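You operate a simulated robot arm through the tools that you are given. There is no shell and no other tool. Be economical: measure what you need, move in short steps, check, and stop when the job is done.

The job below is to be done with a simulated two-armed robot. You get a single attempt, and the scene is never put back.

TASK
Take the white fitting with two black bands and put it on the orange filter with white pleats. Take the white fitting with two blue bands and leave it on top of the roll of blue tape on the top of the grey ring bench. Fetch the low white reducer with a blue band over a black band and set it on the top of the grey check bench. Do these in any order. Set down upright: white fitting with two black bands, white fitting with two blue bands, low white reducer with a blue band over a black ba.

The check looks at the end state, three seconds after you hand in, the way a careful person would. Anything else that was tipped, shoved, dropped, spilled or broken makes it a failure.

THE ROBOT
Two 7-joint arms with two-finger parallel grippers on one trunk, on a base that drives. Base frame: it is fixed to the floor where the robot stands at the start and does not move with it; the origin is under the middle of the robot, x ahead of it, y to its left, z up; the surface under the hand at the start is at about z = 802. Readings come in mm, degrees, newtons and seconds.
The left shoulder is at the start at [70, 134, 1151], the right one opposite. With the tool pointing down near the work surface each hand reaches from about 100 to 640 mm from the robot's upright axis, wherever it stands, measured 20 degrees to its own side. Places, roughly: low white reducer with a blue band (6x7x8 cm) [600, 500, 400]; orange filter with white pleats [-500, -3000, 750]; roll of blue tape [-250, -2250, 750]; top of the grey check bench [2500, -800, 800]; white fitting with two black bands (5x6x9 cm) [500, 0, 800]; white fitting with two blue bands (6x7x9 cm) [300, -200, 800]. Payload 1.57 kg a hand.
The tool frame of a hand sits at the grasp point between the pads (the TCP): z along the fingers, y along the line on which they close. The tips reach 30 mm beyond it. The gripper opens to 80 mm. The fingers are 17 mm wide and 12 mm thick; the gripper's body (40 by 82 mm) begins 80 mm behind the TCP.
Orientation is that of the tool frame in the base frame, as a unit quaternion [x, y, z, w]. With the fingers straight down and closing along the base's y, the tool's x points along the base's -x, its y along +y and its z along -z.

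THE INTERFACE
- The arms move only by the tool step_arm. It takes "left_rows", "right_rows" or both (then of equal length, played together; a hand with none holds still); each is a list of rows, each a list of 6 numbers: the shift along the base's x, y, z in mm, then the turn, a rotation vector about the base's x, y, z in degrees. In form: [[tx, ty, tz, wx, wy, wz], ...]. A call has 1 to 8 rows; each row shifts and turns the commanded pose from where the row before left it. "left_fingers" and "right_fingers" are, for a hand that has rows, the finger opening in mm, from 0 to 80, set as the call begins (left out, the last holds). A row lasts 0.2 s, in which the tool goes at most 50 mm and 8.6 degrees; a call with a longer step from one row to the next is refused whole, and so is a gripper value outside its range. Where a pose cannot be reached the arm comes as near as it can. A force on the tool above 40 N (or 10 N above the force at the start of the call, whichever is more), or a blocked arm, ends the call early, and 0.2 s more pass. Each finger travels about 153 mm/s and halts on what it meets, pressing with about 22 N; the grip force reading is that of the motor and also rises with nothing between the fingers. The clock runs only during rows and for 0.2 s after the last one: add rows that do not move to give the fingers time. The reply holds the time, the measured pose of the TCP, the force on the tool along the base axes, the opening and the grip force, in the units named above and with some noise, with the torque about the TCP (base axes, N m) and any sound that the robot's microphone picked up.
- Cameras (640 x 400 px; columns grow to the right, rows downward): "scene" is now at [128.9, -12.8, 1361.8]; the picture's right is [-0.17, -0.99, 0.00], its down [-0.72, 0.12, -0.68] and it looks along [0.68, -0.11, -0.73] (base axes); focal length 284 px, centre (320, 200). "left" rides on the left gripper at [72, 7, -122] in its tool frame; the picture's right is [-0.09, 1.00, 0.00], its down [-0.84, -0.08, -0.54] and it looks along [-0.54, -0.05, 0.84] (tool axes); focal length 238 px, centre (320, 200). "right" rides on the right gripper at [72, -7, -122] in its tool frame; the picture's right is [0.09, 1.00, 0.00], its down [-0.84, 0.08, -0.54] and it looks along [-0.54, 0.05, 0.84] (tool axes); focal length 238 px, centre (320, 200). There is no depth. A picture from a camera that has moved, and an enlarged one, comes with that camera's place and axes in the base frame and with its lens.
- capture(camera): a new picture of that camera. It takes no simulated time.
- lift_body(by): slides the trunk up (or, below 0, down) by that many mm; the arms and the scene camera ride with it, the base frame stays. It gives what a move gives, with no picture.
- drive_base(legs): drives the robot by 1 to 6 legs, each [ahead, left, turn to the left] in mm, mm and degrees, along the robot's own axes; the way and the turn of a leg run together, so that a leg with both is an arc; at most 1500 mm and 180 degrees a leg. The arms and the cameras ride along, it lands a little off, and it stops where it bumps. It gives what a move gives.
- head_to(pan, tilt): turns the head with the scene camera to pan (to the left, within 86 degrees either way) and tilt (down, from -29 to 69), counted from straight ahead of the robot. It gives what a move gives.
- zoom(camera, box): a new picture of the part [left, top, right, bottom] of that camera's present view, enlarged. It takes no simulated time.
- close_job(): hands the job in; it is judged then, once.

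Work in short steps. Places have to be worked out from the pictures, the camera data and where the tool is seen: move nearer, look again, correct. Check each grasp and each placing, and mend what went wrong. You have 165 turns and 130 pictures in all, those below and enlarged ones among them. Open the grippers and draw the arms clear of the work before you hand the job in, unless the task says otherwise.

The tools are called as a command line: name --argument value ..., lists and objects as JSON in quotes. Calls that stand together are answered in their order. step_arm: Moves the arms, as the interface text tells. Its arguments: {"type":"object","properties":{"left_rows":{"type":"array"},"left_fingers":{"type":"number"},"right_rows":{"type":"array"},"right_fingers":{"type":"number"}},"required":[]} The other tools are called the same way: lift_body (by) slides the trunk up or down; drive_base (legs) drives the base; head_to (pan, tilt) turns the head that bears the scene camera; capture (camera) takes a picture; zoom (camera, box) takes an enlarged picture of a part of a camera's view; close_job () hands the job in.

At the start:

```text
time_s: 0.0
left_position: [435.2, 223.2, 1046.8]
left_tool_rot: [0.0, 1.0, 0.0, -0.001]
left_ft_force: [0.2, -0.2, 0.4]
left_torque: [-0.02, -0.02, 0.02]
left_grip_width: 80.1
left_grasp_force: 0.1
right_position: [425.9, -140.2, 1093.9]
right_tool_rot: [0.0, 1.0, 0.0, 0.0]
right_ft_force: [0.6, 0.3, 0.5]
right_torque: [-0.02, -0.01, 0.04]
right_grip_width: 80.1
right_grasp_force: 0.1
trunk travel left (down, up): [-725.0, 215.0]
robot x, y, heading: [2.0, 1.0, 0.1]
head pan, tilt: [-9.6, 46.8]
```

scene: 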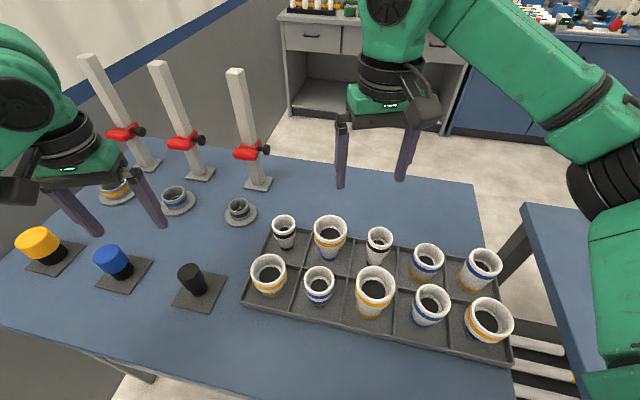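
right: 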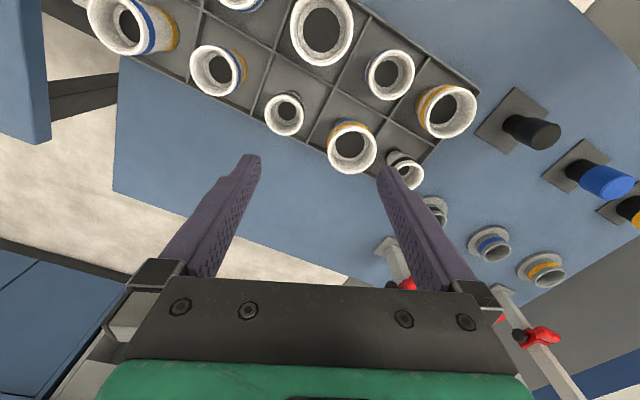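
left: 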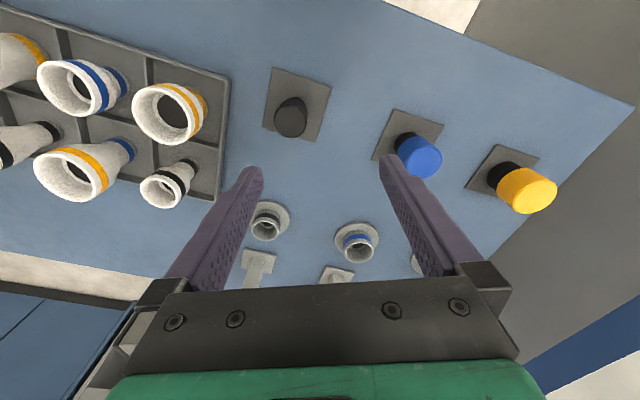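

The tray holds about ten fittings; I need to identify the band combinations, so I zoom in on the tray.

zoom --camera "scene" --box '[230, 200, 390, 330]'

zoom --camera "scene" --box '[360, 220, 520, 350]'

```text
3.08 times, centred on (310, 265) of scene
camera zoom: at [128.9, -12.8, 1361.8], right [-0.17, -0.99, 0.0], down [-0.72, 0.12, -0.68], along [0.68, -0.11, -0.73], focal length 875 px, centre (351, 0)
```

zoom: 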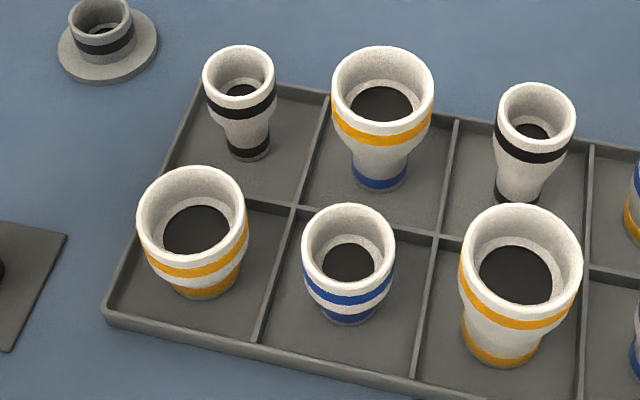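

```text
3.08 times, centred on (440, 285) of scene
camera zoom: at [128.9, -12.8, 1361.8], right [-0.17, -0.99, 0.0], down [-0.72, 0.12, -0.68], along [0.68, -0.11, -0.73], focal length 875 px, centre (-49, -62)
```

zoom: 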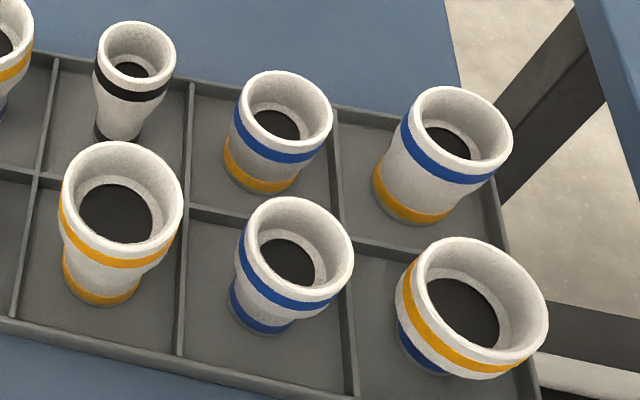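

Two fittings carry two black bands (near (505,4) and (436,-183)) and two carry two blue bands (near (369,-51) and (293,-234)). The listed places match (505,4) and (293,-234). I look around for the reducer at left and the rest of the scene.

head_to --pan 45 --tilt 55

capture --camera "scene"

head_to --pan -80 --tilt 20

capture --camera "scene"

head_to --pan -20 --tilt 20

capture --camera "scene"

```text
time_s: 1.2
left_position: [435.9, 223.4, 1047.2]
left_tool_rot: [0.0, 1.0, -0.001, -0.001]
left_ft_force: [0.2, 0.5, 0.3]
left_torque: [0.01, 0.02, 0.0]
left_grip_width: 79.8
left_grasp_force: 0.1
right_position: [426.9, -139.8, 1093.6]
right_tool_rot: [0.001, 1.0, 0.0, -0.001]
right_ft_force: [0.0, 0.4, 0.0]
right_torque: [-0.01, 0.02, -0.04]
right_grip_width: 80.0
right_grasp_force: 0.1
trunk travel left (down, up): [-725.0, 215.0]
robot x, y, heading: [-3.3, -0.5, 0.4]
head pan, tilt: [45.0, 55.0]
```

```text
124 pictures are left
camera scene: at [101.2, 51.6, 1350.8], right [0.71, -0.71, 0.0], down [-0.58, -0.58, -0.57], along [0.41, 0.41, -0.82], focal length 284 px, centre (320, 200)
```

scene: 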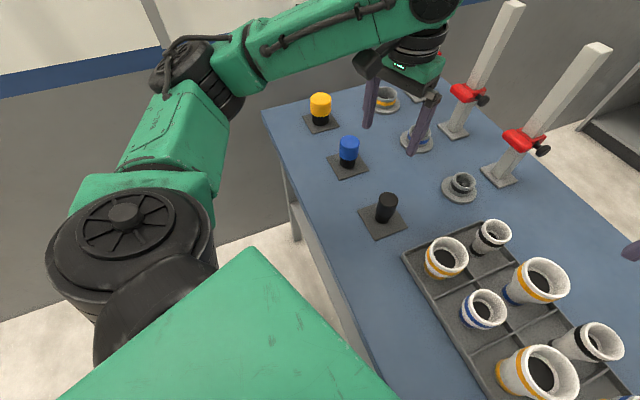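

```text
time_s: 3.3
left_position: [435.5, 222.6, 1045.8]
left_tool_rot: [0.0, 1.0, 0.0, 0.0]
left_ft_force: [0.0, 0.5, 0.5]
left_torque: [-0.01, 0.01, 0.02]
left_grip_width: 80.2
left_grasp_force: 0.1
right_position: [426.2, -140.7, 1093.6]
right_tool_rot: [0.001, 1.0, 0.0, 0.0]
right_ft_force: [0.3, 0.5, -0.4]
right_torque: [-0.03, -0.02, 0.0]
right_grip_width: 79.9
right_grasp_force: 0.1
trunk travel left (down, up): [-725.0, 215.0]
robot x, y, heading: [-4.0, 0.7, -0.0]
head pan, tilt: [-80.0, 20.0]
```

```text
123 pictures are left
camera scene: at [66.4, -91.1, 1402.9], right [-0.98, -0.17, 0.0], down [-0.06, 0.34, -0.94], along [0.16, -0.93, -0.34], focal length 284 px, centre (320, 200)
```

scene: 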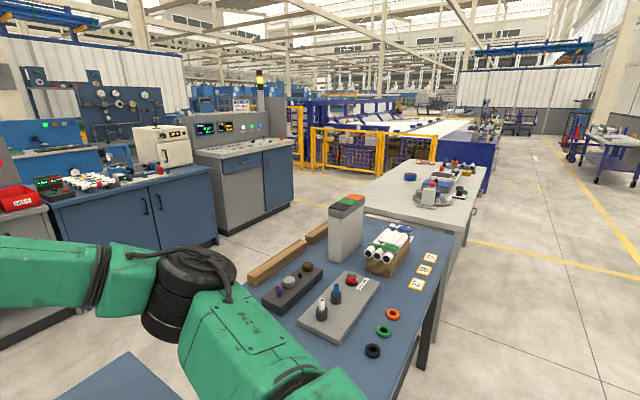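

```text
time_s: 4.6
left_position: [435.1, 223.1, 1046.9]
left_tool_rot: [0.0, 1.0, 0.0, 0.0]
left_ft_force: [0.2, 0.1, 0.4]
left_torque: [0.01, 0.0, 0.02]
left_grip_width: 80.0
left_grasp_force: 0.0
right_position: [427.2, -139.6, 1094.0]
right_tool_rot: [0.001, 1.0, 0.0, 0.0]
right_ft_force: [-0.1, -0.3, -0.6]
right_torque: [-0.01, -0.01, 0.03]
right_grip_width: 80.2
right_grasp_force: 0.1
trunk travel left (down, up): [-725.0, 215.0]
robot x, y, heading: [-0.0, 0.2, 0.1]
head pan, tilt: [-20.0, 20.0]
```

```text
122 pictures are left
camera scene: at [137.6, -31.3, 1402.9], right [-0.34, -0.94, 0.0], down [-0.32, 0.12, -0.94], along [0.88, -0.32, -0.34], focal length 284 px, centre (320, 200)
```

scene: 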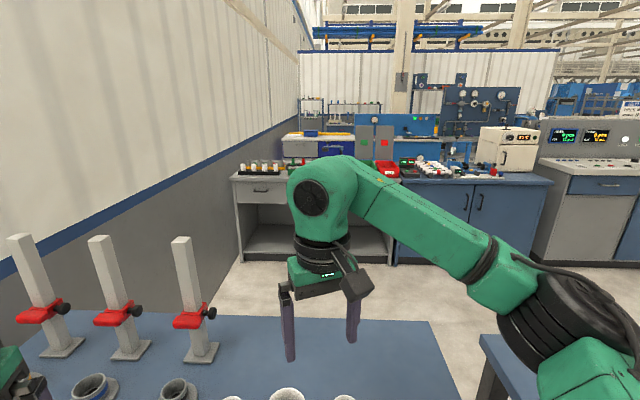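

The reducer must be below the table. I now take sharp wrist-camera views of the tray to compare sizes of the candidates.

zoom --camera "right" --box '[60, 0, 260, 125]'

zoom --camera "right" --box '[240, 60, 480, 210]'

head_to --pan -10 --tilt 60

zoom --camera "scene" --box '[200, 50, 520, 250]'

```text
3.20 times, centred on (160, 62) of right
camera zoom: at [354.8, -147.0, 1215.5], right [-0.09, 1.0, 0.0], down [0.84, 0.08, 0.54], along [0.54, 0.05, -0.84], focal length 763 px, centre (832, 640)
```

zoom: 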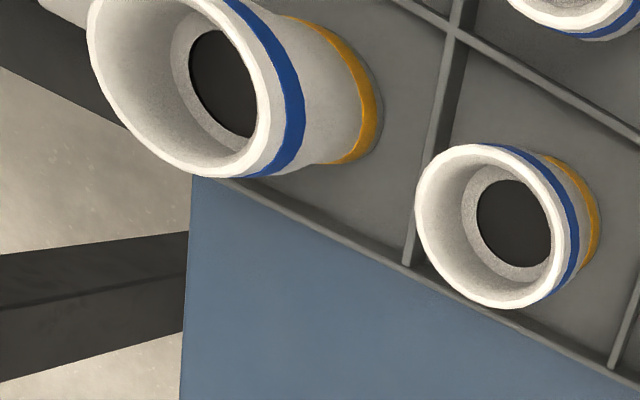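

```text
2.67 times, centred on (360, 135) of right
camera zoom: at [354.8, -147.0, 1215.5], right [-0.09, 1.0, 0.0], down [0.84, 0.08, 0.54], along [0.54, 0.05, -0.84], focal length 636 px, centre (213, 373)
```

zoom: 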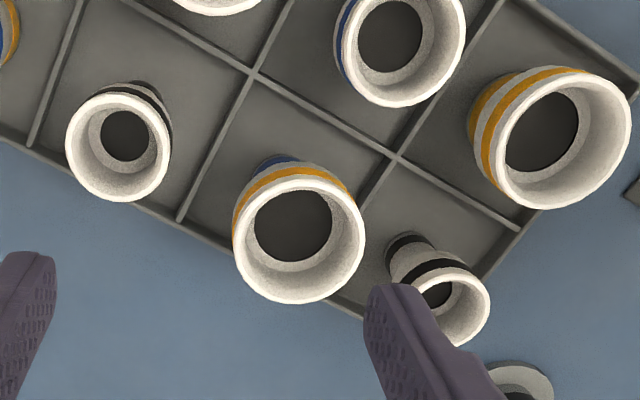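

```text
time_s: 5.7
left_position: [434.5, 223.6, 1045.4]
left_tool_rot: [0.0, 1.0, 0.0, 0.0]
left_ft_force: [-0.5, 1.2, 0.5]
left_torque: [0.04, 0.02, -0.03]
left_grip_width: 79.9
left_grasp_force: 0.0
right_position: [428.2, -140.3, 1092.8]
right_tool_rot: [0.002, 1.0, 0.0, 0.0]
right_ft_force: [0.9, -0.5, -0.2]
right_torque: [0.02, -0.02, -0.03]
right_grip_width: 80.3
right_grasp_force: 0.1
trunk travel left (down, up): [-725.0, 215.0]
robot x, y, heading: [-2.8, -0.1, -0.2]
head pan, tilt: [-10.0, 60.0]
```

```text
2.00 times, centred on (360, 150) of scene
camera zoom: at [115.8, -11.0, 1344.8], right [-0.17, -0.98, 0.0], down [-0.85, 0.15, -0.5], along [0.49, -0.09, -0.87], focal length 569 px, centre (240, 300)
```

zoom: 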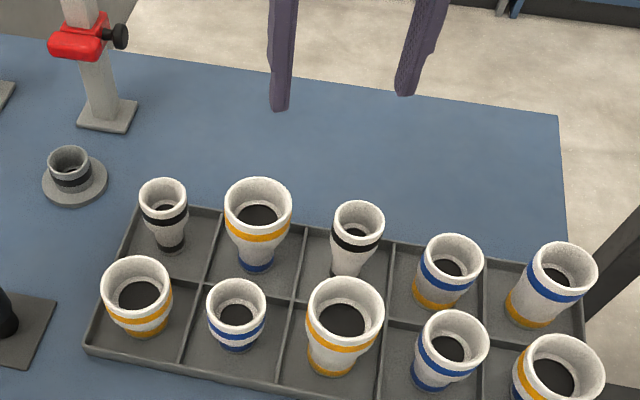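

A stands about 88 mm tall and at the listed place. D also sits at its listed place and is taller than its lookalike C. I move the left hand above A and the right hand above D, and look.

step_arm --left_rows '[[14, -44, 0, 0, 0, 0], [14, -44, 0, 0, 0, 0], [14, -44, 0, 0, 0, 0], [14, -43, 0, 0, 0, 0], [14, -43, 0, 0, 0, 0]]' --right_rows '[[-27, -19, 0, 0, 0, 0], [-27, -19, 0, 0, 0, 0], [-27, -19, 0, 0, 0, 0], [-27, -19, 0, 0, 0, 0], [-27, -18, 0, 0, 0, 0]]'

capture --camera "left"

capture --camera "right"

```text
time_s: 6.9
left_position: [502.9, 2.4, 1047.1]
left_tool_rot: [-0.001, 1.0, 0.002, 0.001]
left_ft_force: [0.3, 0.2, 0.4]
left_torque: [0.02, -0.05, -0.02]
left_grip_width: 80.0
left_grasp_force: 0.1
right_position: [290.4, -237.1, 1093.8]
right_tool_rot: [0.0, 1.0, 0.002, 0.001]
right_ft_force: [0.3, -0.4, -0.9]
right_torque: [0.02, -0.02, 0.02]
right_grip_width: 80.1
right_grasp_force: 0.0
trunk travel left (down, up): [-725.0, 215.0]
robot x, y, heading: [1.9, -0.7, -0.1]
head pan, tilt: [-10.0, 60.0]
```

```text
118 pictures are left
camera left: at [430.4, 9.0, 1168.5], right [0.09, 1.0, 0.0], down [0.84, -0.08, 0.54], along [0.54, -0.05, -0.84], focal length 238 px, centre (320, 200)
```

left: 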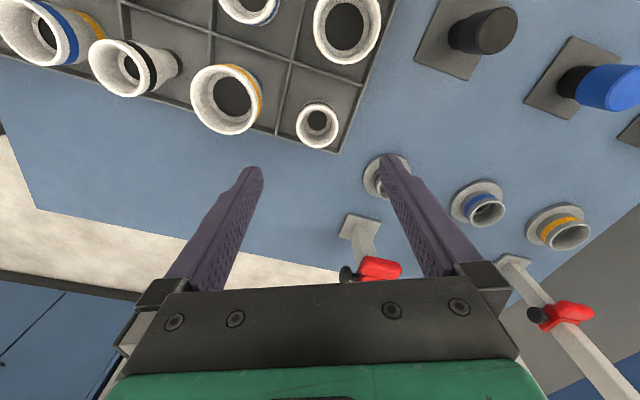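

```text
117 pictures are left
camera right: at [218.6, -244.3, 1216.1], right [-0.09, 1.0, 0.0], down [0.84, 0.08, 0.54], along [0.54, 0.05, -0.84], focal length 238 px, centre (320, 200)
```

right: 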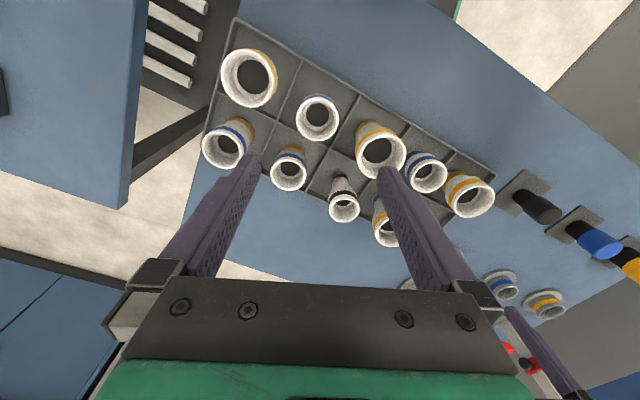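

A's rim reads at about (503.6, 0) and D's at (298, -240). I lower both hands to TCP height 965 (tips above the rims), then look again.

step_arm --left_rows '[[0.5, -1.5, -41, 0, 0, 0], [0.5, -1, -41, 0, 0, 0], [0, 0, 0, 0, 0, 0]]' --right_rows '[[3, -1, -43, 0, 0, 0], [3, -1, -43, 0, 0, 0], [1, -1, -43, 0, 0, 0]]' --left_fingers 70

capture --camera "left"

capture --camera "right"

capture --camera "scene"

```text
time_s: 7.7
left_position: [506.2, 0.2, 963.4]
left_tool_rot: [0.0, 1.0, 0.0, 0.0]
left_ft_force: [0.1, -0.3, -0.1]
left_torque: [-0.01, 0.01, 0.02]
left_grip_width: 69.8
left_grasp_force: 0.0
right_position: [300.8, -235.9, 965.3]
right_tool_rot: [0.001, 1.0, 0.0, 0.001]
right_ft_force: [-0.5, 0.1, 0.3]
right_torque: [-0.03, -0.01, 0.01]
right_grip_width: 79.9
right_grasp_force: 0.0
trunk travel left (down, up): [-725.0, 215.0]
robot x, y, heading: [-0.4, 1.3, -0.1]
head pan, tilt: [-10.0, 60.0]
```

```text
116 pictures are left
camera left: at [433.1, 7.5, 1084.7], right [0.09, 1.0, 0.0], down [0.84, -0.08, 0.54], along [0.54, -0.05, -0.84], focal length 238 px, centre (320, 200)
```

left: 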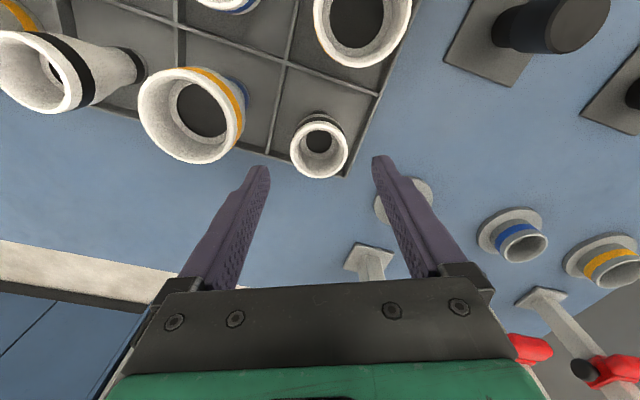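

```text
115 pictures are left
camera right: at [227.5, -242.3, 1086.7], right [-0.09, 1.0, 0.0], down [0.84, 0.08, 0.54], along [0.54, 0.05, -0.84], focal length 238 px, centre (320, 200)
```

right: 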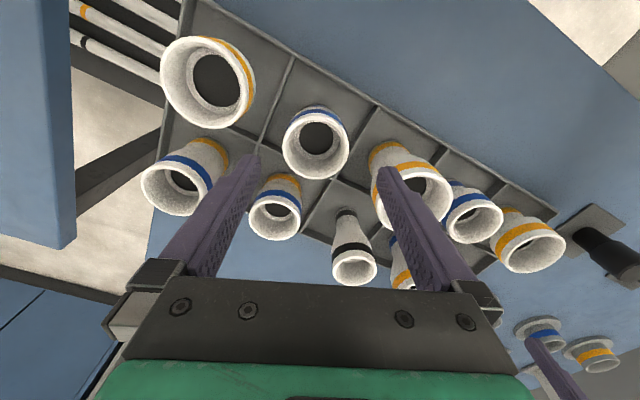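

```text
114 pictures are left
camera scene: at [115.8, -10.6, 1344.8], right [-0.17, -0.98, 0.0], down [-0.85, 0.15, -0.5], along [0.49, -0.09, -0.87], focal length 284 px, centre (320, 200)
```

scene: 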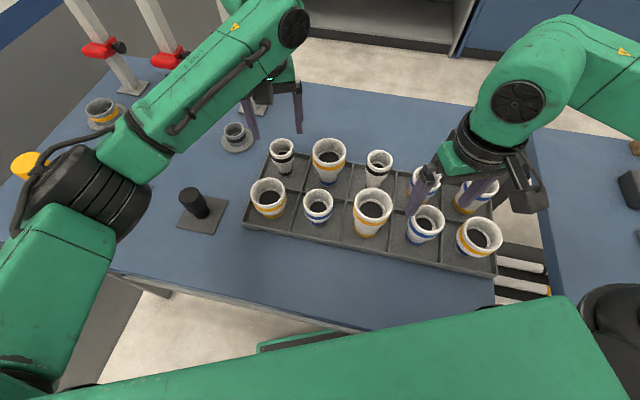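

A reads (505.5, 0) and D (296.5, -239.5), with both rims near z 893. I descend to about TCP 876 with 72 mm openings.

step_arm --left_rows '[[0, 0, -30, 0, 0, 0], [0, 0, -30, 0, 0, 0], [0, 0, -27, 0, 0, 0], [0, 0, 0, 0, 0, 0]]' --right_rows '[[-3, -3, -30, 0, 0, 0], [0, 0, -30, 0, 0, 0], [0, 0, -29, 0, 0, 0], [0, 0, 0, 0, 0, 0]]' --left_fingers 70 --right_fingers 74

capture --camera "left"

capture --camera "right"

```text
time_s: 8.7
left_position: [506.4, 2.1, 876.6]
left_tool_rot: [0.0, 1.0, 0.0, 0.0]
left_ft_force: [0.3, -0.5, 0.9]
left_torque: [0.02, -0.05, 0.05]
left_grip_width: 69.8
left_grasp_force: 0.1
right_position: [295.4, -238.6, 875.7]
right_tool_rot: [0.0, 1.0, 0.0, 0.0]
right_ft_force: [0.3, 0.4, 0.1]
right_torque: [0.03, 0.01, 0.02]
right_grip_width: 74.1
right_grasp_force: 0.1
trunk travel left (down, up): [-725.0, 215.0]
robot x, y, heading: [-0.9, -3.0, 0.1]
head pan, tilt: [-10.0, 60.0]
```

```text
113 pictures are left
camera left: at [433.0, 8.1, 998.1], right [0.09, 1.0, 0.0], down [0.84, -0.08, 0.54], along [0.54, -0.05, -0.84], focal length 238 px, centre (320, 200)
```

left: 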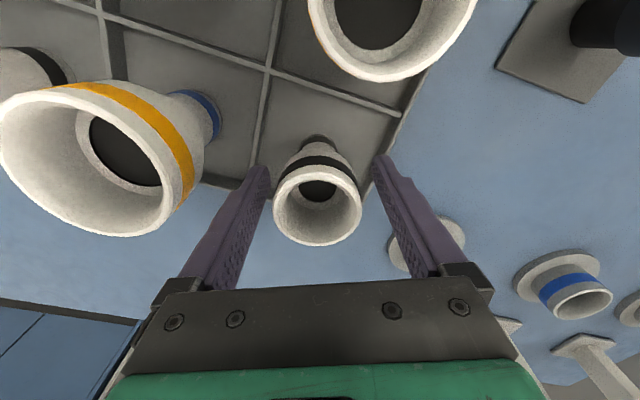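

```text
112 pictures are left
camera right: at [224.2, -245.9, 997.5], right [-0.09, 1.0, 0.0], down [0.84, 0.08, 0.54], along [0.54, 0.05, -0.84], focal length 238 px, centre (320, 200)
```

right: 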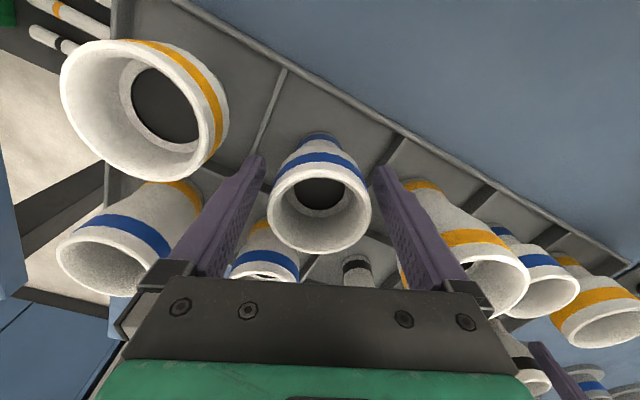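

Both fittings are centred between the fingers. I close both grippers.

step_arm --left_rows '[[0, 0, 0, 0, 0, 0], [0, 0, 0, 0, 0, 0], [0, 0, 0, 0, 0, 0]]' --right_rows '[[0, 0, 0, 0, 0, 0], [0, 0, 0, 0, 0, 0], [0, 0, 0, 0, 0, 0]]' --left_fingers 30 --right_fingers 35

```text
time_s: 9.5
left_position: [505.8, 2.7, 876.2]
left_tool_rot: [-0.001, 1.0, -0.001, -0.001]
left_ft_force: [0.5, -0.6, -0.1]
left_torque: [-0.01, 0.02, 0.02]
left_grip_width: 47.1
left_grasp_force: 22.0
right_position: [296.0, -239.0, 875.1]
right_tool_rot: [0.001, 1.0, 0.0, 0.0]
right_ft_force: [0.5, 1.2, 0.7]
right_torque: [0.02, -0.01, 0.0]
right_grip_width: 54.8
right_grasp_force: 22.0
trunk travel left (down, up): [-725.0, 215.0]
robot x, y, heading: [1.0, 2.6, -0.1]
head pan, tilt: [-10.0, 60.0]
```

Both are gripped (47 mm and 55 mm). I lift 130 mm straight up and check.

step_arm --left_rows '[[0, 0, 15, 0, 0, 0], [0, 0, 30, 0, 0, 0], [0, 0, 40, 0, 0, 0], [0, 0, 45, 0, 0, 0]]' --right_rows '[[0, 0, 15, 0, 0, 0], [0, 0, 30, 0, 0, 0], [0, 0, 40, 0, 0, 0], [0, 0, 45, 0, 0, 0]]'

capture --camera "left"

capture --camera "right"

capture --camera "scene"

```text
time_s: 10.5
left_position: [505.1, 2.3, 1006.6]
left_tool_rot: [0.0, 1.0, 0.0, -0.001]
left_ft_force: [-0.2, 0.4, -1.5]
left_torque: [0.01, -0.02, -0.01]
left_grip_width: 47.0
left_grasp_force: 22.0
right_position: [293.3, -239.9, 1004.9]
right_tool_rot: [0.001, 1.0, -0.001, 0.0]
right_ft_force: [0.5, -0.7, -0.3]
right_torque: [0.02, 0.03, 0.02]
right_grip_width: 54.4
right_grasp_force: 21.6
trunk travel left (down, up): [-725.0, 215.0]
robot x, y, heading: [-3.3, 0.0, -0.1]
head pan, tilt: [-10.0, 60.0]
```

```text
111 pictures are left
camera left: at [433.5, 8.5, 1128.4], right [0.09, 1.0, 0.0], down [0.84, -0.08, 0.54], along [0.54, -0.05, -0.84], focal length 238 px, centre (320, 200)
```

left: 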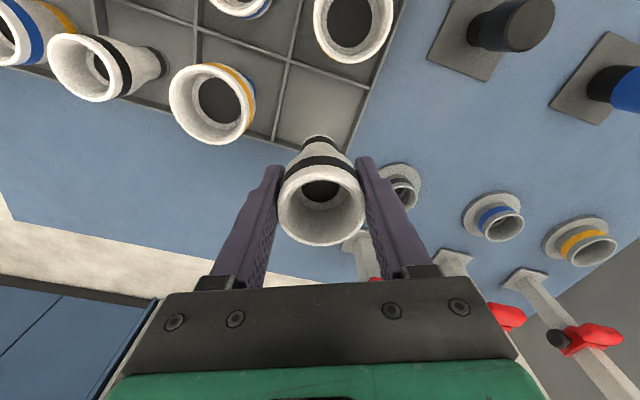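

```text
110 pictures are left
camera right: at [221.4, -245.9, 1126.3], right [-0.09, 1.0, 0.0], down [0.84, 0.08, 0.54], along [0.54, 0.05, -0.84], focal length 238 px, centre (320, 200)
```

right: 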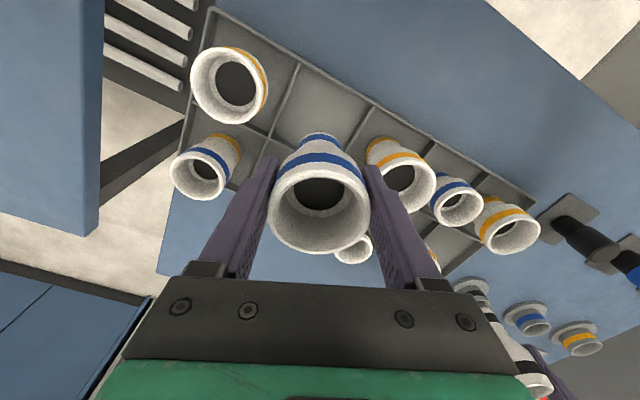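

```text
109 pictures are left
camera scene: at [115.1, -10.6, 1344.7], right [-0.17, -0.98, 0.0], down [-0.85, 0.15, -0.5], along [0.49, -0.09, -0.87], focal length 284 px, centre (320, 200)
```

scene: 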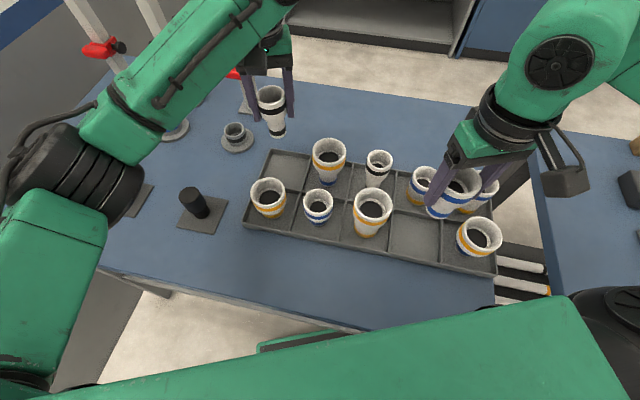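

Both fittings are held upright. I tuck the hands in and up before driving.

step_arm --left_rows '[[-20, 20, 35, 0, 0, 0], [-29, 30, 25, 0, 0, 0], [-29, 30, 20, 0, 0, 0], [-29, 30, 10, 0, 0, 0], [-29, 30, 0, 0, 0, 0]]' --right_rows '[[0, 0, 35, 0, 0, 0], [0, 0, 25, 0, 0, 0], [0, 10, 20, 0, 0, 0], [0, 15, 10, 0, 0, 0], [0, 15, 0, 0, 0, 0]]'

head_to --pan -86 --tilt 55

capture --camera "scene"

```text
time_s: 11.7
left_position: [368.3, 144.6, 1097.1]
left_tool_rot: [0.001, 1.0, -0.001, 0.0]
left_ft_force: [-0.3, 0.5, -1.0]
left_torque: [-0.03, 0.02, -0.02]
left_grip_width: 47.4
left_grasp_force: 22.2
right_position: [295.6, -197.9, 1095.4]
right_tool_rot: [0.001, 1.0, -0.001, 0.0]
right_ft_force: [-0.7, -0.7, -0.4]
right_torque: [-0.05, -0.01, -0.01]
right_grip_width: 54.6
right_grasp_force: 22.4
trunk travel left (down, up): [-725.0, 215.0]
robot x, y, heading: [-1.1, -1.4, -0.1]
head pan, tilt: [-10.0, 60.0]
```

```text
time_s: 13.1
left_position: [371.3, 141.7, 1097.5]
left_tool_rot: [0.0, 1.0, 0.001, 0.0]
left_ft_force: [-0.1, 0.6, -0.8]
left_torque: [0.01, -0.02, -0.01]
left_grip_width: 47.4
left_grasp_force: 22.2
right_position: [296.6, -201.4, 1095.0]
right_tool_rot: [0.001, 1.0, -0.001, -0.001]
right_ft_force: [0.4, 0.3, -1.0]
right_torque: [-0.02, 0.0, 0.0]
right_grip_width: 54.4
right_grasp_force: 21.7
trunk travel left (down, up): [-725.0, 215.0]
robot x, y, heading: [2.9, -0.4, -0.1]
head pan, tilt: [-85.9, 55.0]
```

```text
108 pictures are left
camera scene: at [55.5, -71.4, 1350.8], right [-1.0, -0.07, 0.0], down [-0.06, 0.82, -0.57], along [0.04, -0.57, -0.82], focal length 284 px, centre (320, 200)
```

scene: 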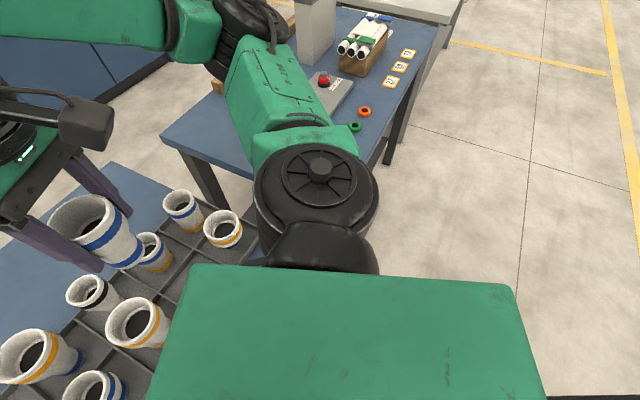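

The floor behind and to the right looks clear. I back up 450 mm, then turn right 70° and look along the aisle.

drive_base --legs '[[-450, 0, 0], [0, 0, -90]]'

head_to --pan 0 --tilt 25

capture --camera "scene"

```text
time_s: 19.6
left_position: [-302.8, -368.8, 1097.6]
left_tool_rot: [0.706, 0.709, 0.0, -0.001]
left_ft_force: [0.3, -0.3, -0.9]
left_torque: [0.0, 0.02, -0.01]
left_grip_width: 47.0
left_grasp_force: 21.9
right_position: [-645.3, -297.3, 1094.4]
right_tool_rot: [0.706, 0.708, 0.0, 0.001]
right_ft_force: [-0.4, 0.2, -0.7]
right_torque: [-0.04, 0.0, 0.01]
right_grip_width: 54.7
right_grasp_force: 22.1
trunk travel left (down, up): [-725.0, 215.0]
robot x, y, heading: [-447.0, 0.1, -90.2]
head pan, tilt: [-85.9, 55.0]
```

```text
time_s: 21.2
left_position: [-301.6, -368.7, 1095.1]
left_tool_rot: [0.706, 0.709, 0.001, 0.0]
left_ft_force: [-0.6, 0.7, -1.2]
left_torque: [0.01, 0.01, 0.02]
left_grip_width: 47.0
left_grasp_force: 22.0
right_position: [-647.0, -297.4, 1094.6]
right_tool_rot: [0.706, 0.708, 0.0, 0.001]
right_ft_force: [0.4, -0.1, -0.9]
right_torque: [0.01, 0.01, 0.02]
right_grip_width: 54.4
right_grasp_force: 22.1
trunk travel left (down, up): [-725.0, 215.0]
robot x, y, heading: [-448.0, -0.2, -90.0]
head pan, tilt: [0.0, 25.0]
```

```text
107 pictures are left
camera scene: at [-445.9, -141.2, 1394.8], right [-1.0, 0.0, 0.0], down [0.0, 0.42, -0.91], along [0.0, -0.91, -0.42], focal length 284 px, centre (320, 200)
```

scene: 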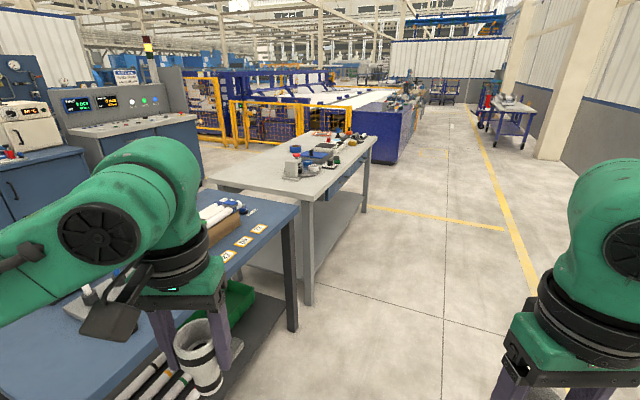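

The ring bench runs from about (-382,-1514) to (-1050,-3109) along the aisle, top about z 750. I zoom in on its items.

zoom --camera "scene" --box '[200, 110, 400, 220]'

```text
3.20 times, centred on (300, 165) of scene
camera zoom: at [-445.9, -141.2, 1394.8], right [-1.0, 0.0, 0.0], down [0.0, 0.42, -0.91], along [0.0, -0.91, -0.42], focal length 910 px, centre (384, 312)
```

zoom: 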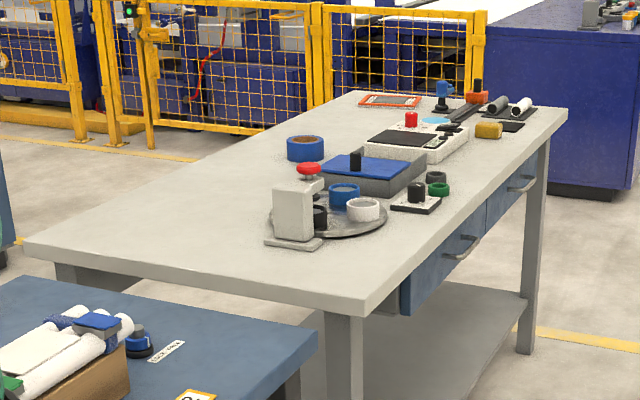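

The filter is the flat orange-framed pleated panel near the far-left corner of the bench; the tape roll is near the left edge too. So the far (left) side is the best approach. I drive down the aisle around the far end and look.

drive_base --legs '[[300, -600, 0], [1000, 0, 0], [800, -350, 0], [800, -350, 0]]'

head_to --pan 40 --tilt 25

capture --camera "scene"

```text
time_s: 38.1
left_position: [-1554.2, -3262.2, 1098.4]
left_tool_rot: [0.701, 0.713, 0.0, 0.0]
left_ft_force: [-0.5, -0.1, 0.0]
left_torque: [0.0, -0.02, 0.0]
left_grip_width: 46.4
left_grasp_force: 21.6
right_position: [-1898.8, -3196.6, 1094.9]
right_tool_rot: [0.701, 0.713, 0.0, -0.001]
right_ft_force: [-0.4, -0.5, -0.5]
right_torque: [-0.02, 0.03, 0.03]
right_grip_width: 54.3
right_grasp_force: 22.5
trunk travel left (down, up): [-725.0, 215.0]
robot x, y, heading: [-1702.1, -2897.1, -88.7]
head pan, tilt: [0.0, 25.0]
```

```text
time_s: 39.1
left_position: [-1554.5, -3262.3, 1096.5]
left_tool_rot: [0.701, 0.713, -0.001, 0.0]
left_ft_force: [-0.7, 0.7, -0.4]
left_torque: [0.0, 0.0, -0.03]
left_grip_width: 46.8
left_grasp_force: 21.9
right_position: [-1898.6, -3196.2, 1094.4]
right_tool_rot: [0.701, 0.714, 0.0, 0.001]
right_ft_force: [0.1, 0.6, -0.9]
right_torque: [0.01, 0.01, -0.01]
right_grip_width: 54.2
right_grasp_force: 21.4
trunk travel left (down, up): [-725.0, 215.0]
robot x, y, heading: [-1707.8, -2895.0, -89.1]
head pan, tilt: [40.0, 25.0]
```

```text
105 pictures are left
camera scene: at [-1642.2, -3014.8, 1394.8], right [-0.76, -0.66, 0.0], down [-0.28, 0.32, -0.91], along [0.59, -0.68, -0.42], focal length 284 px, centre (320, 200)
```

scene: 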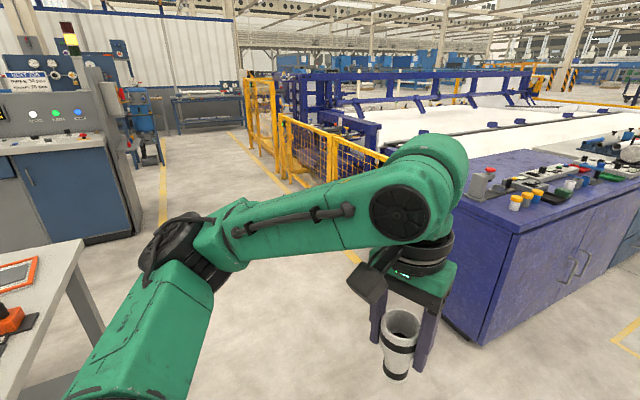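

The bench's far-left corner is near (-241,-3111); the passage around the end is over 1.5 m and the left corridor about 1.35 m. I drive round and face the bench from the left side.

drive_base --legs '[[761, 392, 0], [261, 646, 0], [63, 749, 0], [-644, 340, 0], [0, 0, -109]]'

head_to --pan 0 --tilt 35

capture --camera "scene"

```text
time_s: 58.9
left_position: [10.9, -3318.9, 1097.0]
left_tool_rot: [0.987, -0.158, 0.0, 0.0]
left_ft_force: [-0.6, -0.4, -1.0]
left_torque: [-0.01, -0.03, 0.0]
left_grip_width: 46.6
left_grasp_force: 21.7
right_position: [189.0, -3016.0, 1094.3]
right_tool_rot: [0.987, -0.159, 0.0, 0.0]
right_ft_force: [-0.2, 0.8, -0.4]
right_torque: [0.02, -0.02, -0.03]
right_grip_width: 54.3
right_grasp_force: 21.8
trunk travel left (down, up): [-725.0, 215.0]
robot x, y, heading: [407.8, -3300.6, 162.1]
head pan, tilt: [40.0, 25.0]
```

```text
time_s: 60.0
left_position: [11.2, -3318.7, 1097.2]
left_tool_rot: [0.987, -0.158, 0.0, 0.0]
left_ft_force: [0.1, -0.8, -1.2]
left_torque: [0.01, -0.01, 0.01]
left_grip_width: 46.8
left_grasp_force: 21.8
right_position: [187.7, -3014.9, 1094.8]
right_tool_rot: [0.987, -0.158, 0.0, 0.001]
right_ft_force: [-0.7, 0.6, -1.8]
right_torque: [-0.04, 0.0, -0.02]
right_grip_width: 54.5
right_grasp_force: 22.4
trunk travel left (down, up): [-725.0, 215.0]
robot x, y, heading: [405.3, -3299.9, 161.7]
head pan, tilt: [0.0, 35.0]
```

```text
104 pictures are left
camera scene: at [275.7, -3255.3, 1379.1], right [0.31, 0.95, 0.0], down [0.55, -0.18, -0.82], along [-0.78, 0.26, -0.57], focal length 284 px, centre (320, 200)
```

scene: 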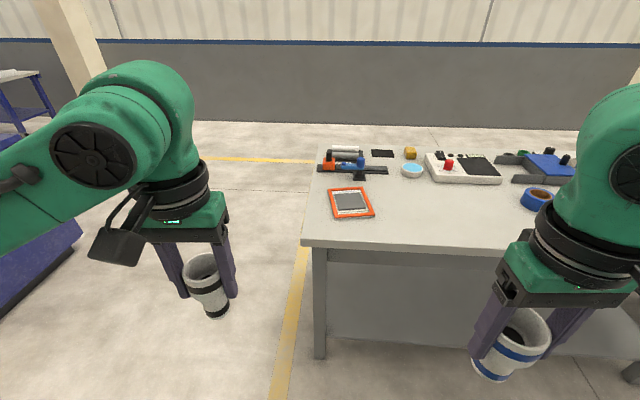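

The filter reads near (-520,-2870) and tape near (-315,-2191); the bench edge heading is about 157.7°. I square up and approach, staying about 400 mm from the edge, then look.

drive_base --legs '[[0, 0, -4], [400, -191, 0]]'

head_to --pan 10 --tilt 50

capture --camera "scene"

```text
time_s: 63.1
left_position: [-280.3, -2967.4, 1097.0]
left_tool_rot: [0.982, -0.189, 0.001, 0.0]
left_ft_force: [0.0, -1.0, -0.8]
left_torque: [-0.02, -0.02, 0.02]
left_grip_width: 46.6
left_grasp_force: 22.2
right_position: [-83.5, -2676.4, 1094.0]
right_tool_rot: [0.982, -0.19, 0.0, 0.0]
right_ft_force: [0.9, -0.3, -1.0]
right_torque: [-0.04, 0.01, -0.02]
right_grip_width: 54.5
right_grasp_force: 21.8
trunk travel left (down, up): [-725.0, 215.0]
robot x, y, heading: [115.3, -2972.8, 158.2]
head pan, tilt: [0.0, 35.0]
```

```text
time_s: 63.9
left_position: [-281.1, -2966.0, 1096.4]
left_tool_rot: [0.982, -0.19, 0.001, 0.001]
left_ft_force: [-0.2, 0.4, -0.8]
left_torque: [0.01, -0.02, -0.01]
left_grip_width: 46.8
left_grasp_force: 22.3
right_position: [-84.8, -2674.9, 1094.4]
right_tool_rot: [0.982, -0.19, -0.001, 0.0]
right_ft_force: [0.5, 0.1, -1.1]
right_torque: [0.0, 0.0, 0.02]
right_grip_width: 54.5
right_grasp_force: 22.1
trunk travel left (down, up): [-725.0, 215.0]
robot x, y, heading: [116.8, -2974.6, 158.3]
head pan, tilt: [10.0, 50.0]
```

```text
103 pictures are left
camera scene: at [-6.7, -2936.7, 1357.3], right [0.21, 0.98, 0.0], down [0.75, -0.16, -0.64], along [-0.63, 0.13, -0.77], focal length 284 px, centre (320, 200)
```

scene: 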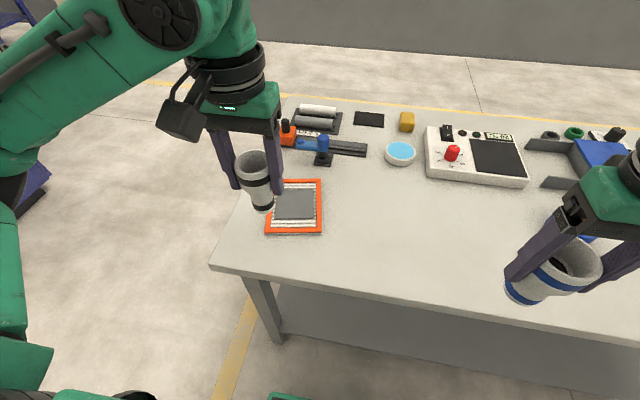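

The filter reads near (-488,-2906). I close in 150 mm, leaving 240 mm to the edge, then move the left hand roughly above the filter and view with its wrist camera.

drive_base --legs '[[150, 0, 0]]'

capture --camera "left"

capture --camera "scene"

```text
time_s: 65.2
left_position: [-420.0, -2910.2, 1097.9]
left_tool_rot: [0.982, -0.19, 0.0, 0.0]
left_ft_force: [0.4, -0.7, -1.5]
left_torque: [-0.01, 0.01, -0.02]
left_grip_width: 46.8
left_grasp_force: 22.0
right_position: [-223.1, -2618.6, 1094.7]
right_tool_rot: [0.982, -0.19, 0.0, 0.001]
right_ft_force: [0.1, 0.0, -0.6]
right_torque: [0.01, -0.04, 0.03]
right_grip_width: 54.3
right_grasp_force: 22.3
trunk travel left (down, up): [-725.0, 215.0]
robot x, y, heading: [-25.3, -2912.9, 158.2]
head pan, tilt: [10.0, 50.0]
```

```text
102 pictures are left
camera left: at [-356.5, -2943.4, 1219.1], right [-0.46, -0.89, 0.0], down [-0.75, 0.38, 0.54], along [-0.48, 0.25, -0.84], focal length 238 px, centre (320, 200)
```

left: 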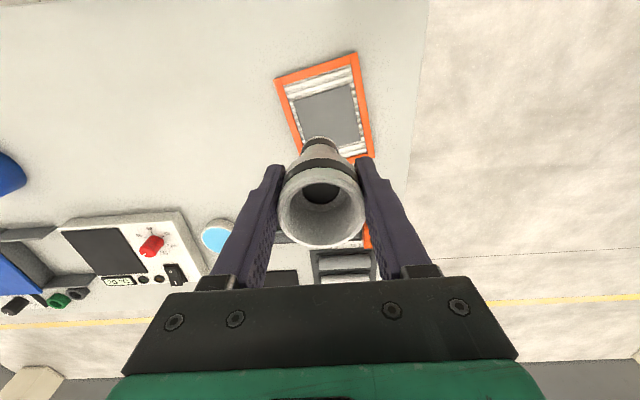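

```text
101 pictures are left
camera scene: at [-145.3, -2881.0, 1357.6], right [0.21, 0.98, 0.0], down [0.75, -0.16, -0.64], along [-0.63, 0.13, -0.77], focal length 284 px, centre (320, 200)
```

scene: 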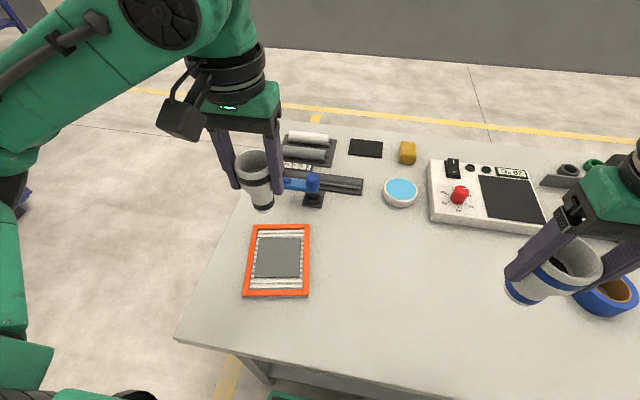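

The two cameras disagree slightly on the bench height (maybe 780-800). I move the left hand over the filter at about (-455,-2911) and lower to z 1000 to measure better.

step_arm --left_rows '[[-12, 0, -30, 0, 0, 0], [-12, 0, -34, 0, 0, 0], [-11, 0, -34, 0, 0, 0]]'

capture --camera "left"

capture --camera "scene"

```text
time_s: 66.0
left_position: [-456.2, -2908.5, 999.4]
left_tool_rot: [0.982, -0.191, 0.0, 0.0]
left_ft_force: [-1.2, 0.1, -1.0]
left_torque: [0.0, -0.01, 0.04]
left_grip_width: 47.0
left_grasp_force: 21.7
right_position: [-226.1, -2617.1, 1094.2]
right_tool_rot: [0.982, -0.19, 0.001, 0.0]
right_ft_force: [0.5, 0.9, -0.3]
right_torque: [0.0, 0.0, 0.0]
right_grip_width: 54.5
right_grasp_force: 22.3
trunk travel left (down, up): [-725.0, 215.0]
robot x, y, heading: [-26.5, -2916.4, 158.1]
head pan, tilt: [10.0, 50.0]
```

```text
100 pictures are left
camera left: at [-394.5, -2942.3, 1120.0], right [-0.46, -0.89, 0.0], down [-0.75, 0.38, 0.54], along [-0.48, 0.25, -0.84], focal length 238 px, centre (320, 200)
```

left: 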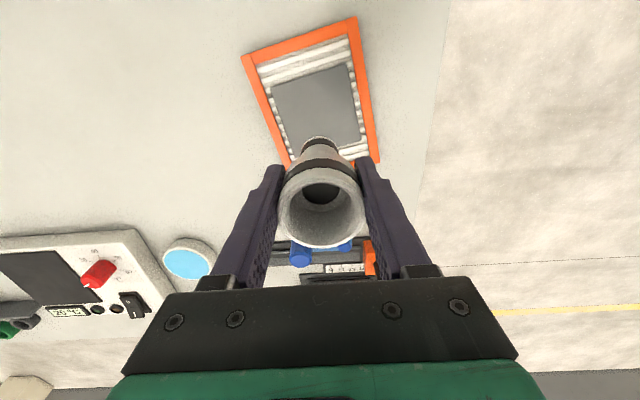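

```text
99 pictures are left
camera scene: at [-148.7, -2879.8, 1357.2], right [0.21, 0.98, 0.0], down [0.75, -0.16, -0.64], along [-0.63, 0.13, -0.77], focal length 284 px, centre (320, 200)
```

scene: 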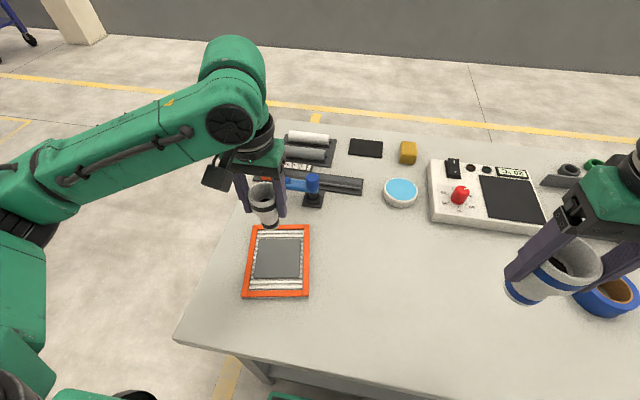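

Triangulation now gives the filter top near z 800-805, centred about (-455,-2907) – right under the held fitting. I descend 85 mm and look again before contact.

step_arm --left_rows '[[0, 0, -30, 0, 0, 0], [0, 0, -30, 0, 0, 0], [0, 0, -25, 0, 0, 0], [0, 0, 0, 0, 0, 0]]'

capture --camera "left"

zoom --camera "scene" --box '[190, 150, 390, 310]'

```text
time_s: 67.0
left_position: [-456.2, -2907.8, 913.4]
left_tool_rot: [0.982, -0.19, 0.0, 0.0]
left_ft_force: [0.2, 0.4, -1.4]
left_torque: [0.02, 0.01, 0.01]
left_grip_width: 46.6
left_grasp_force: 21.8
right_position: [-225.0, -2617.7, 1093.4]
right_tool_rot: [0.982, -0.19, 0.0, 0.0]
right_ft_force: [0.3, 1.0, -1.0]
right_torque: [0.04, 0.01, 0.01]
right_grip_width: 54.4
right_grasp_force: 22.0
trunk travel left (down, up): [-725.0, 215.0]
robot x, y, heading: [-25.7, -2911.3, 158.3]
head pan, tilt: [10.0, 50.0]
```

```text
98 pictures are left
camera left: at [-392.8, -2941.5, 1034.7], right [-0.46, -0.89, 0.0], down [-0.75, 0.38, 0.54], along [-0.48, 0.25, -0.84], focal length 238 px, centre (320, 200)
```

left: 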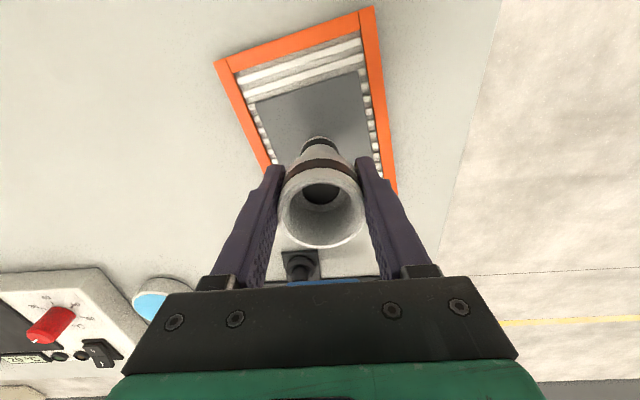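

```text
2.50 times, centred on (290, 230) of scene
camera zoom: at [-147.5, -2880.2, 1357.3], right [0.21, 0.98, 0.0], down [0.75, -0.16, -0.64], along [-0.63, 0.13, -0.77], focal length 711 px, centre (395, 125)
```

zoom: 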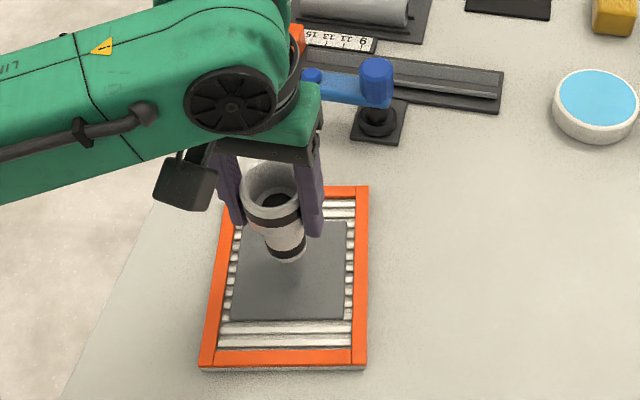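

The fitting sits right over the pad centre. I descend slowly in small rows until contact stops the arm.

step_arm --left_rows '[[0, 0, -8, 0, 0, 0], [0, 0, -8, 0, 0, 0], [0, 0, -8, 0, 0, 0], [0, 0, -6, 0, 0, 0], [0, 0, -4, 0, 0, 0], [0, 0, -4, 0, 0, 0], [0, 0, -4, 0, 0, 0], [0, 0, -4, 0, 0, 0]]'

zoom --camera "scene" --box '[190, 150, 390, 310]'

```text
time_s: 68.8
left_position: [-455.1, -2909.5, 870.0]
left_tool_rot: [0.982, -0.19, -0.002, 0.0]
left_ft_force: [0.3, 2.2, 19.3]
left_torque: [0.1, 0.04, -0.02]
left_grip_width: 47.0
left_grasp_force: 22.5
right_position: [-222.8, -2617.5, 1095.4]
right_tool_rot: [0.982, -0.191, -0.001, 0.001]
right_ft_force: [0.1, -0.4, -1.4]
right_torque: [0.01, 0.01, -0.02]
right_grip_width: 54.7
right_grasp_force: 21.9
trunk travel left (down, up): [-725.0, 215.0]
robot x, y, heading: [-25.7, -2915.0, 157.9]
head pan, tilt: [10.0, 50.0]
```

```text
2.50 times, centred on (290, 230) of scene
camera zoom: at [-144.2, -2879.7, 1357.7], right [0.21, 0.98, 0.0], down [0.75, -0.16, -0.64], along [-0.63, 0.13, -0.76], focal length 711 px, centre (395, 125)
```

zoom: 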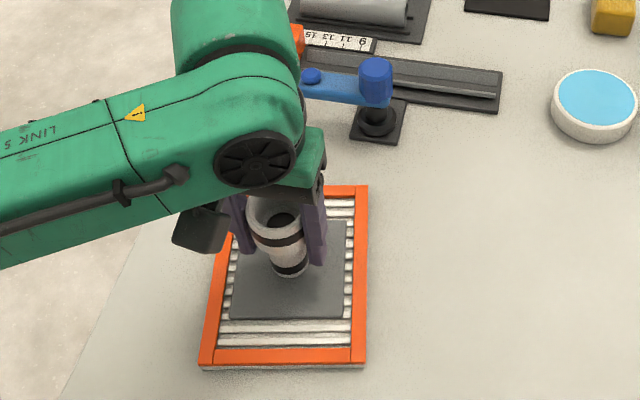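

Contact reached (19 N at TCP 870) with the fitting centred on the pad. I ease up 1 mm, open, then lift straight up.

step_arm --left_rows '[[0, 0, 1, 0, 0, 0], [0, 0, 0, 0, 0, 0]]'

step_arm --left_rows '[[0, 0, 0, 0, 0, 0], [0, 0, 0, 0, 0, 0], [0, 0, 10, 0, 0, 0], [0, 0, 30, 0, 0, 0], [0, 0, 45, 0, 0, 0], [0, 0, 45, 0, 0, 0]]' --left_fingers 66

zoom --camera "scene" --box '[190, 150, 390, 310]'

capture --camera "left"

```text
time_s: 69.4
left_position: [-454.6, -2908.9, 869.7]
left_tool_rot: [0.982, -0.19, 0.0, 0.0]
left_ft_force: [1.8, 2.9, 11.2]
left_torque: [0.13, -0.03, -0.01]
left_grip_width: 46.5
left_grasp_force: 21.9
right_position: [-224.0, -2616.4, 1095.9]
right_tool_rot: [0.981, -0.191, -0.001, 0.001]
right_ft_force: [0.6, -0.6, -0.5]
right_torque: [-0.04, -0.04, -0.01]
right_grip_width: 54.3
right_grasp_force: 22.3
trunk travel left (down, up): [-725.0, 215.0]
robot x, y, heading: [-25.7, -2916.8, 157.9]
head pan, tilt: [10.0, 50.0]
```

```text
time_s: 70.8
left_position: [-453.3, -2907.7, 998.3]
left_tool_rot: [0.982, -0.191, 0.0, 0.0]
left_ft_force: [0.2, -0.6, -0.3]
left_torque: [0.01, 0.03, 0.04]
left_grip_width: 66.0
left_grasp_force: 0.0
right_position: [-224.6, -2618.5, 1094.1]
right_tool_rot: [0.981, -0.192, 0.0, 0.0]
right_ft_force: [0.3, -0.7, -1.3]
right_torque: [0.04, -0.02, 0.02]
right_grip_width: 54.4
right_grasp_force: 22.5
trunk travel left (down, up): [-725.0, 215.0]
robot x, y, heading: [-27.4, -2916.4, 158.1]
head pan, tilt: [10.0, 50.0]
```

```text
2.50 times, centred on (290, 230) of scene
camera zoom: at [-146.8, -2880.1, 1357.3], right [0.21, 0.98, 0.0], down [0.75, -0.16, -0.64], along [-0.63, 0.13, -0.77], focal length 711 px, centre (395, 125)
```

zoom: 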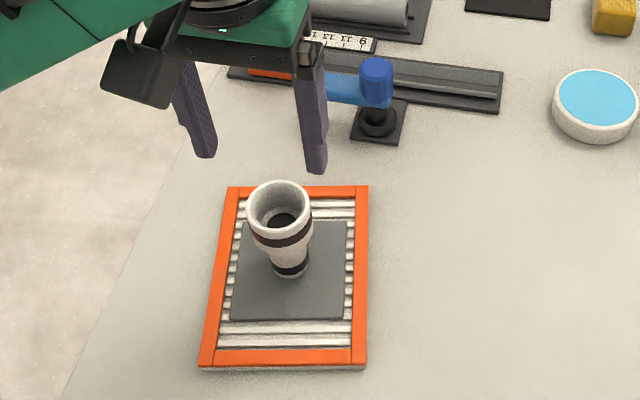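

```text
94 pictures are left
camera left: at [-391.1, -2941.6, 1120.2], right [-0.46, -0.89, 0.0], down [-0.75, 0.39, 0.54], along [-0.48, 0.25, -0.84], focal length 238 px, centre (320, 200)
```

left: 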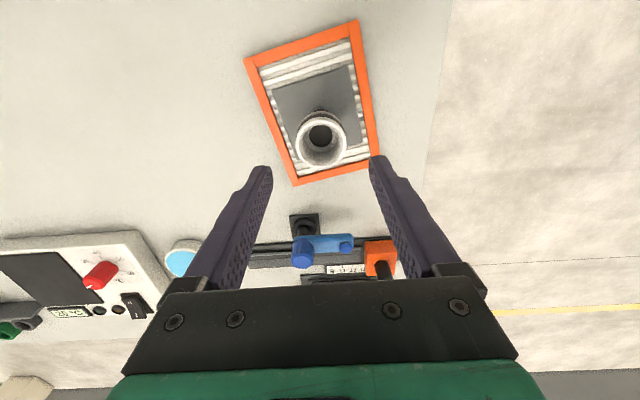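

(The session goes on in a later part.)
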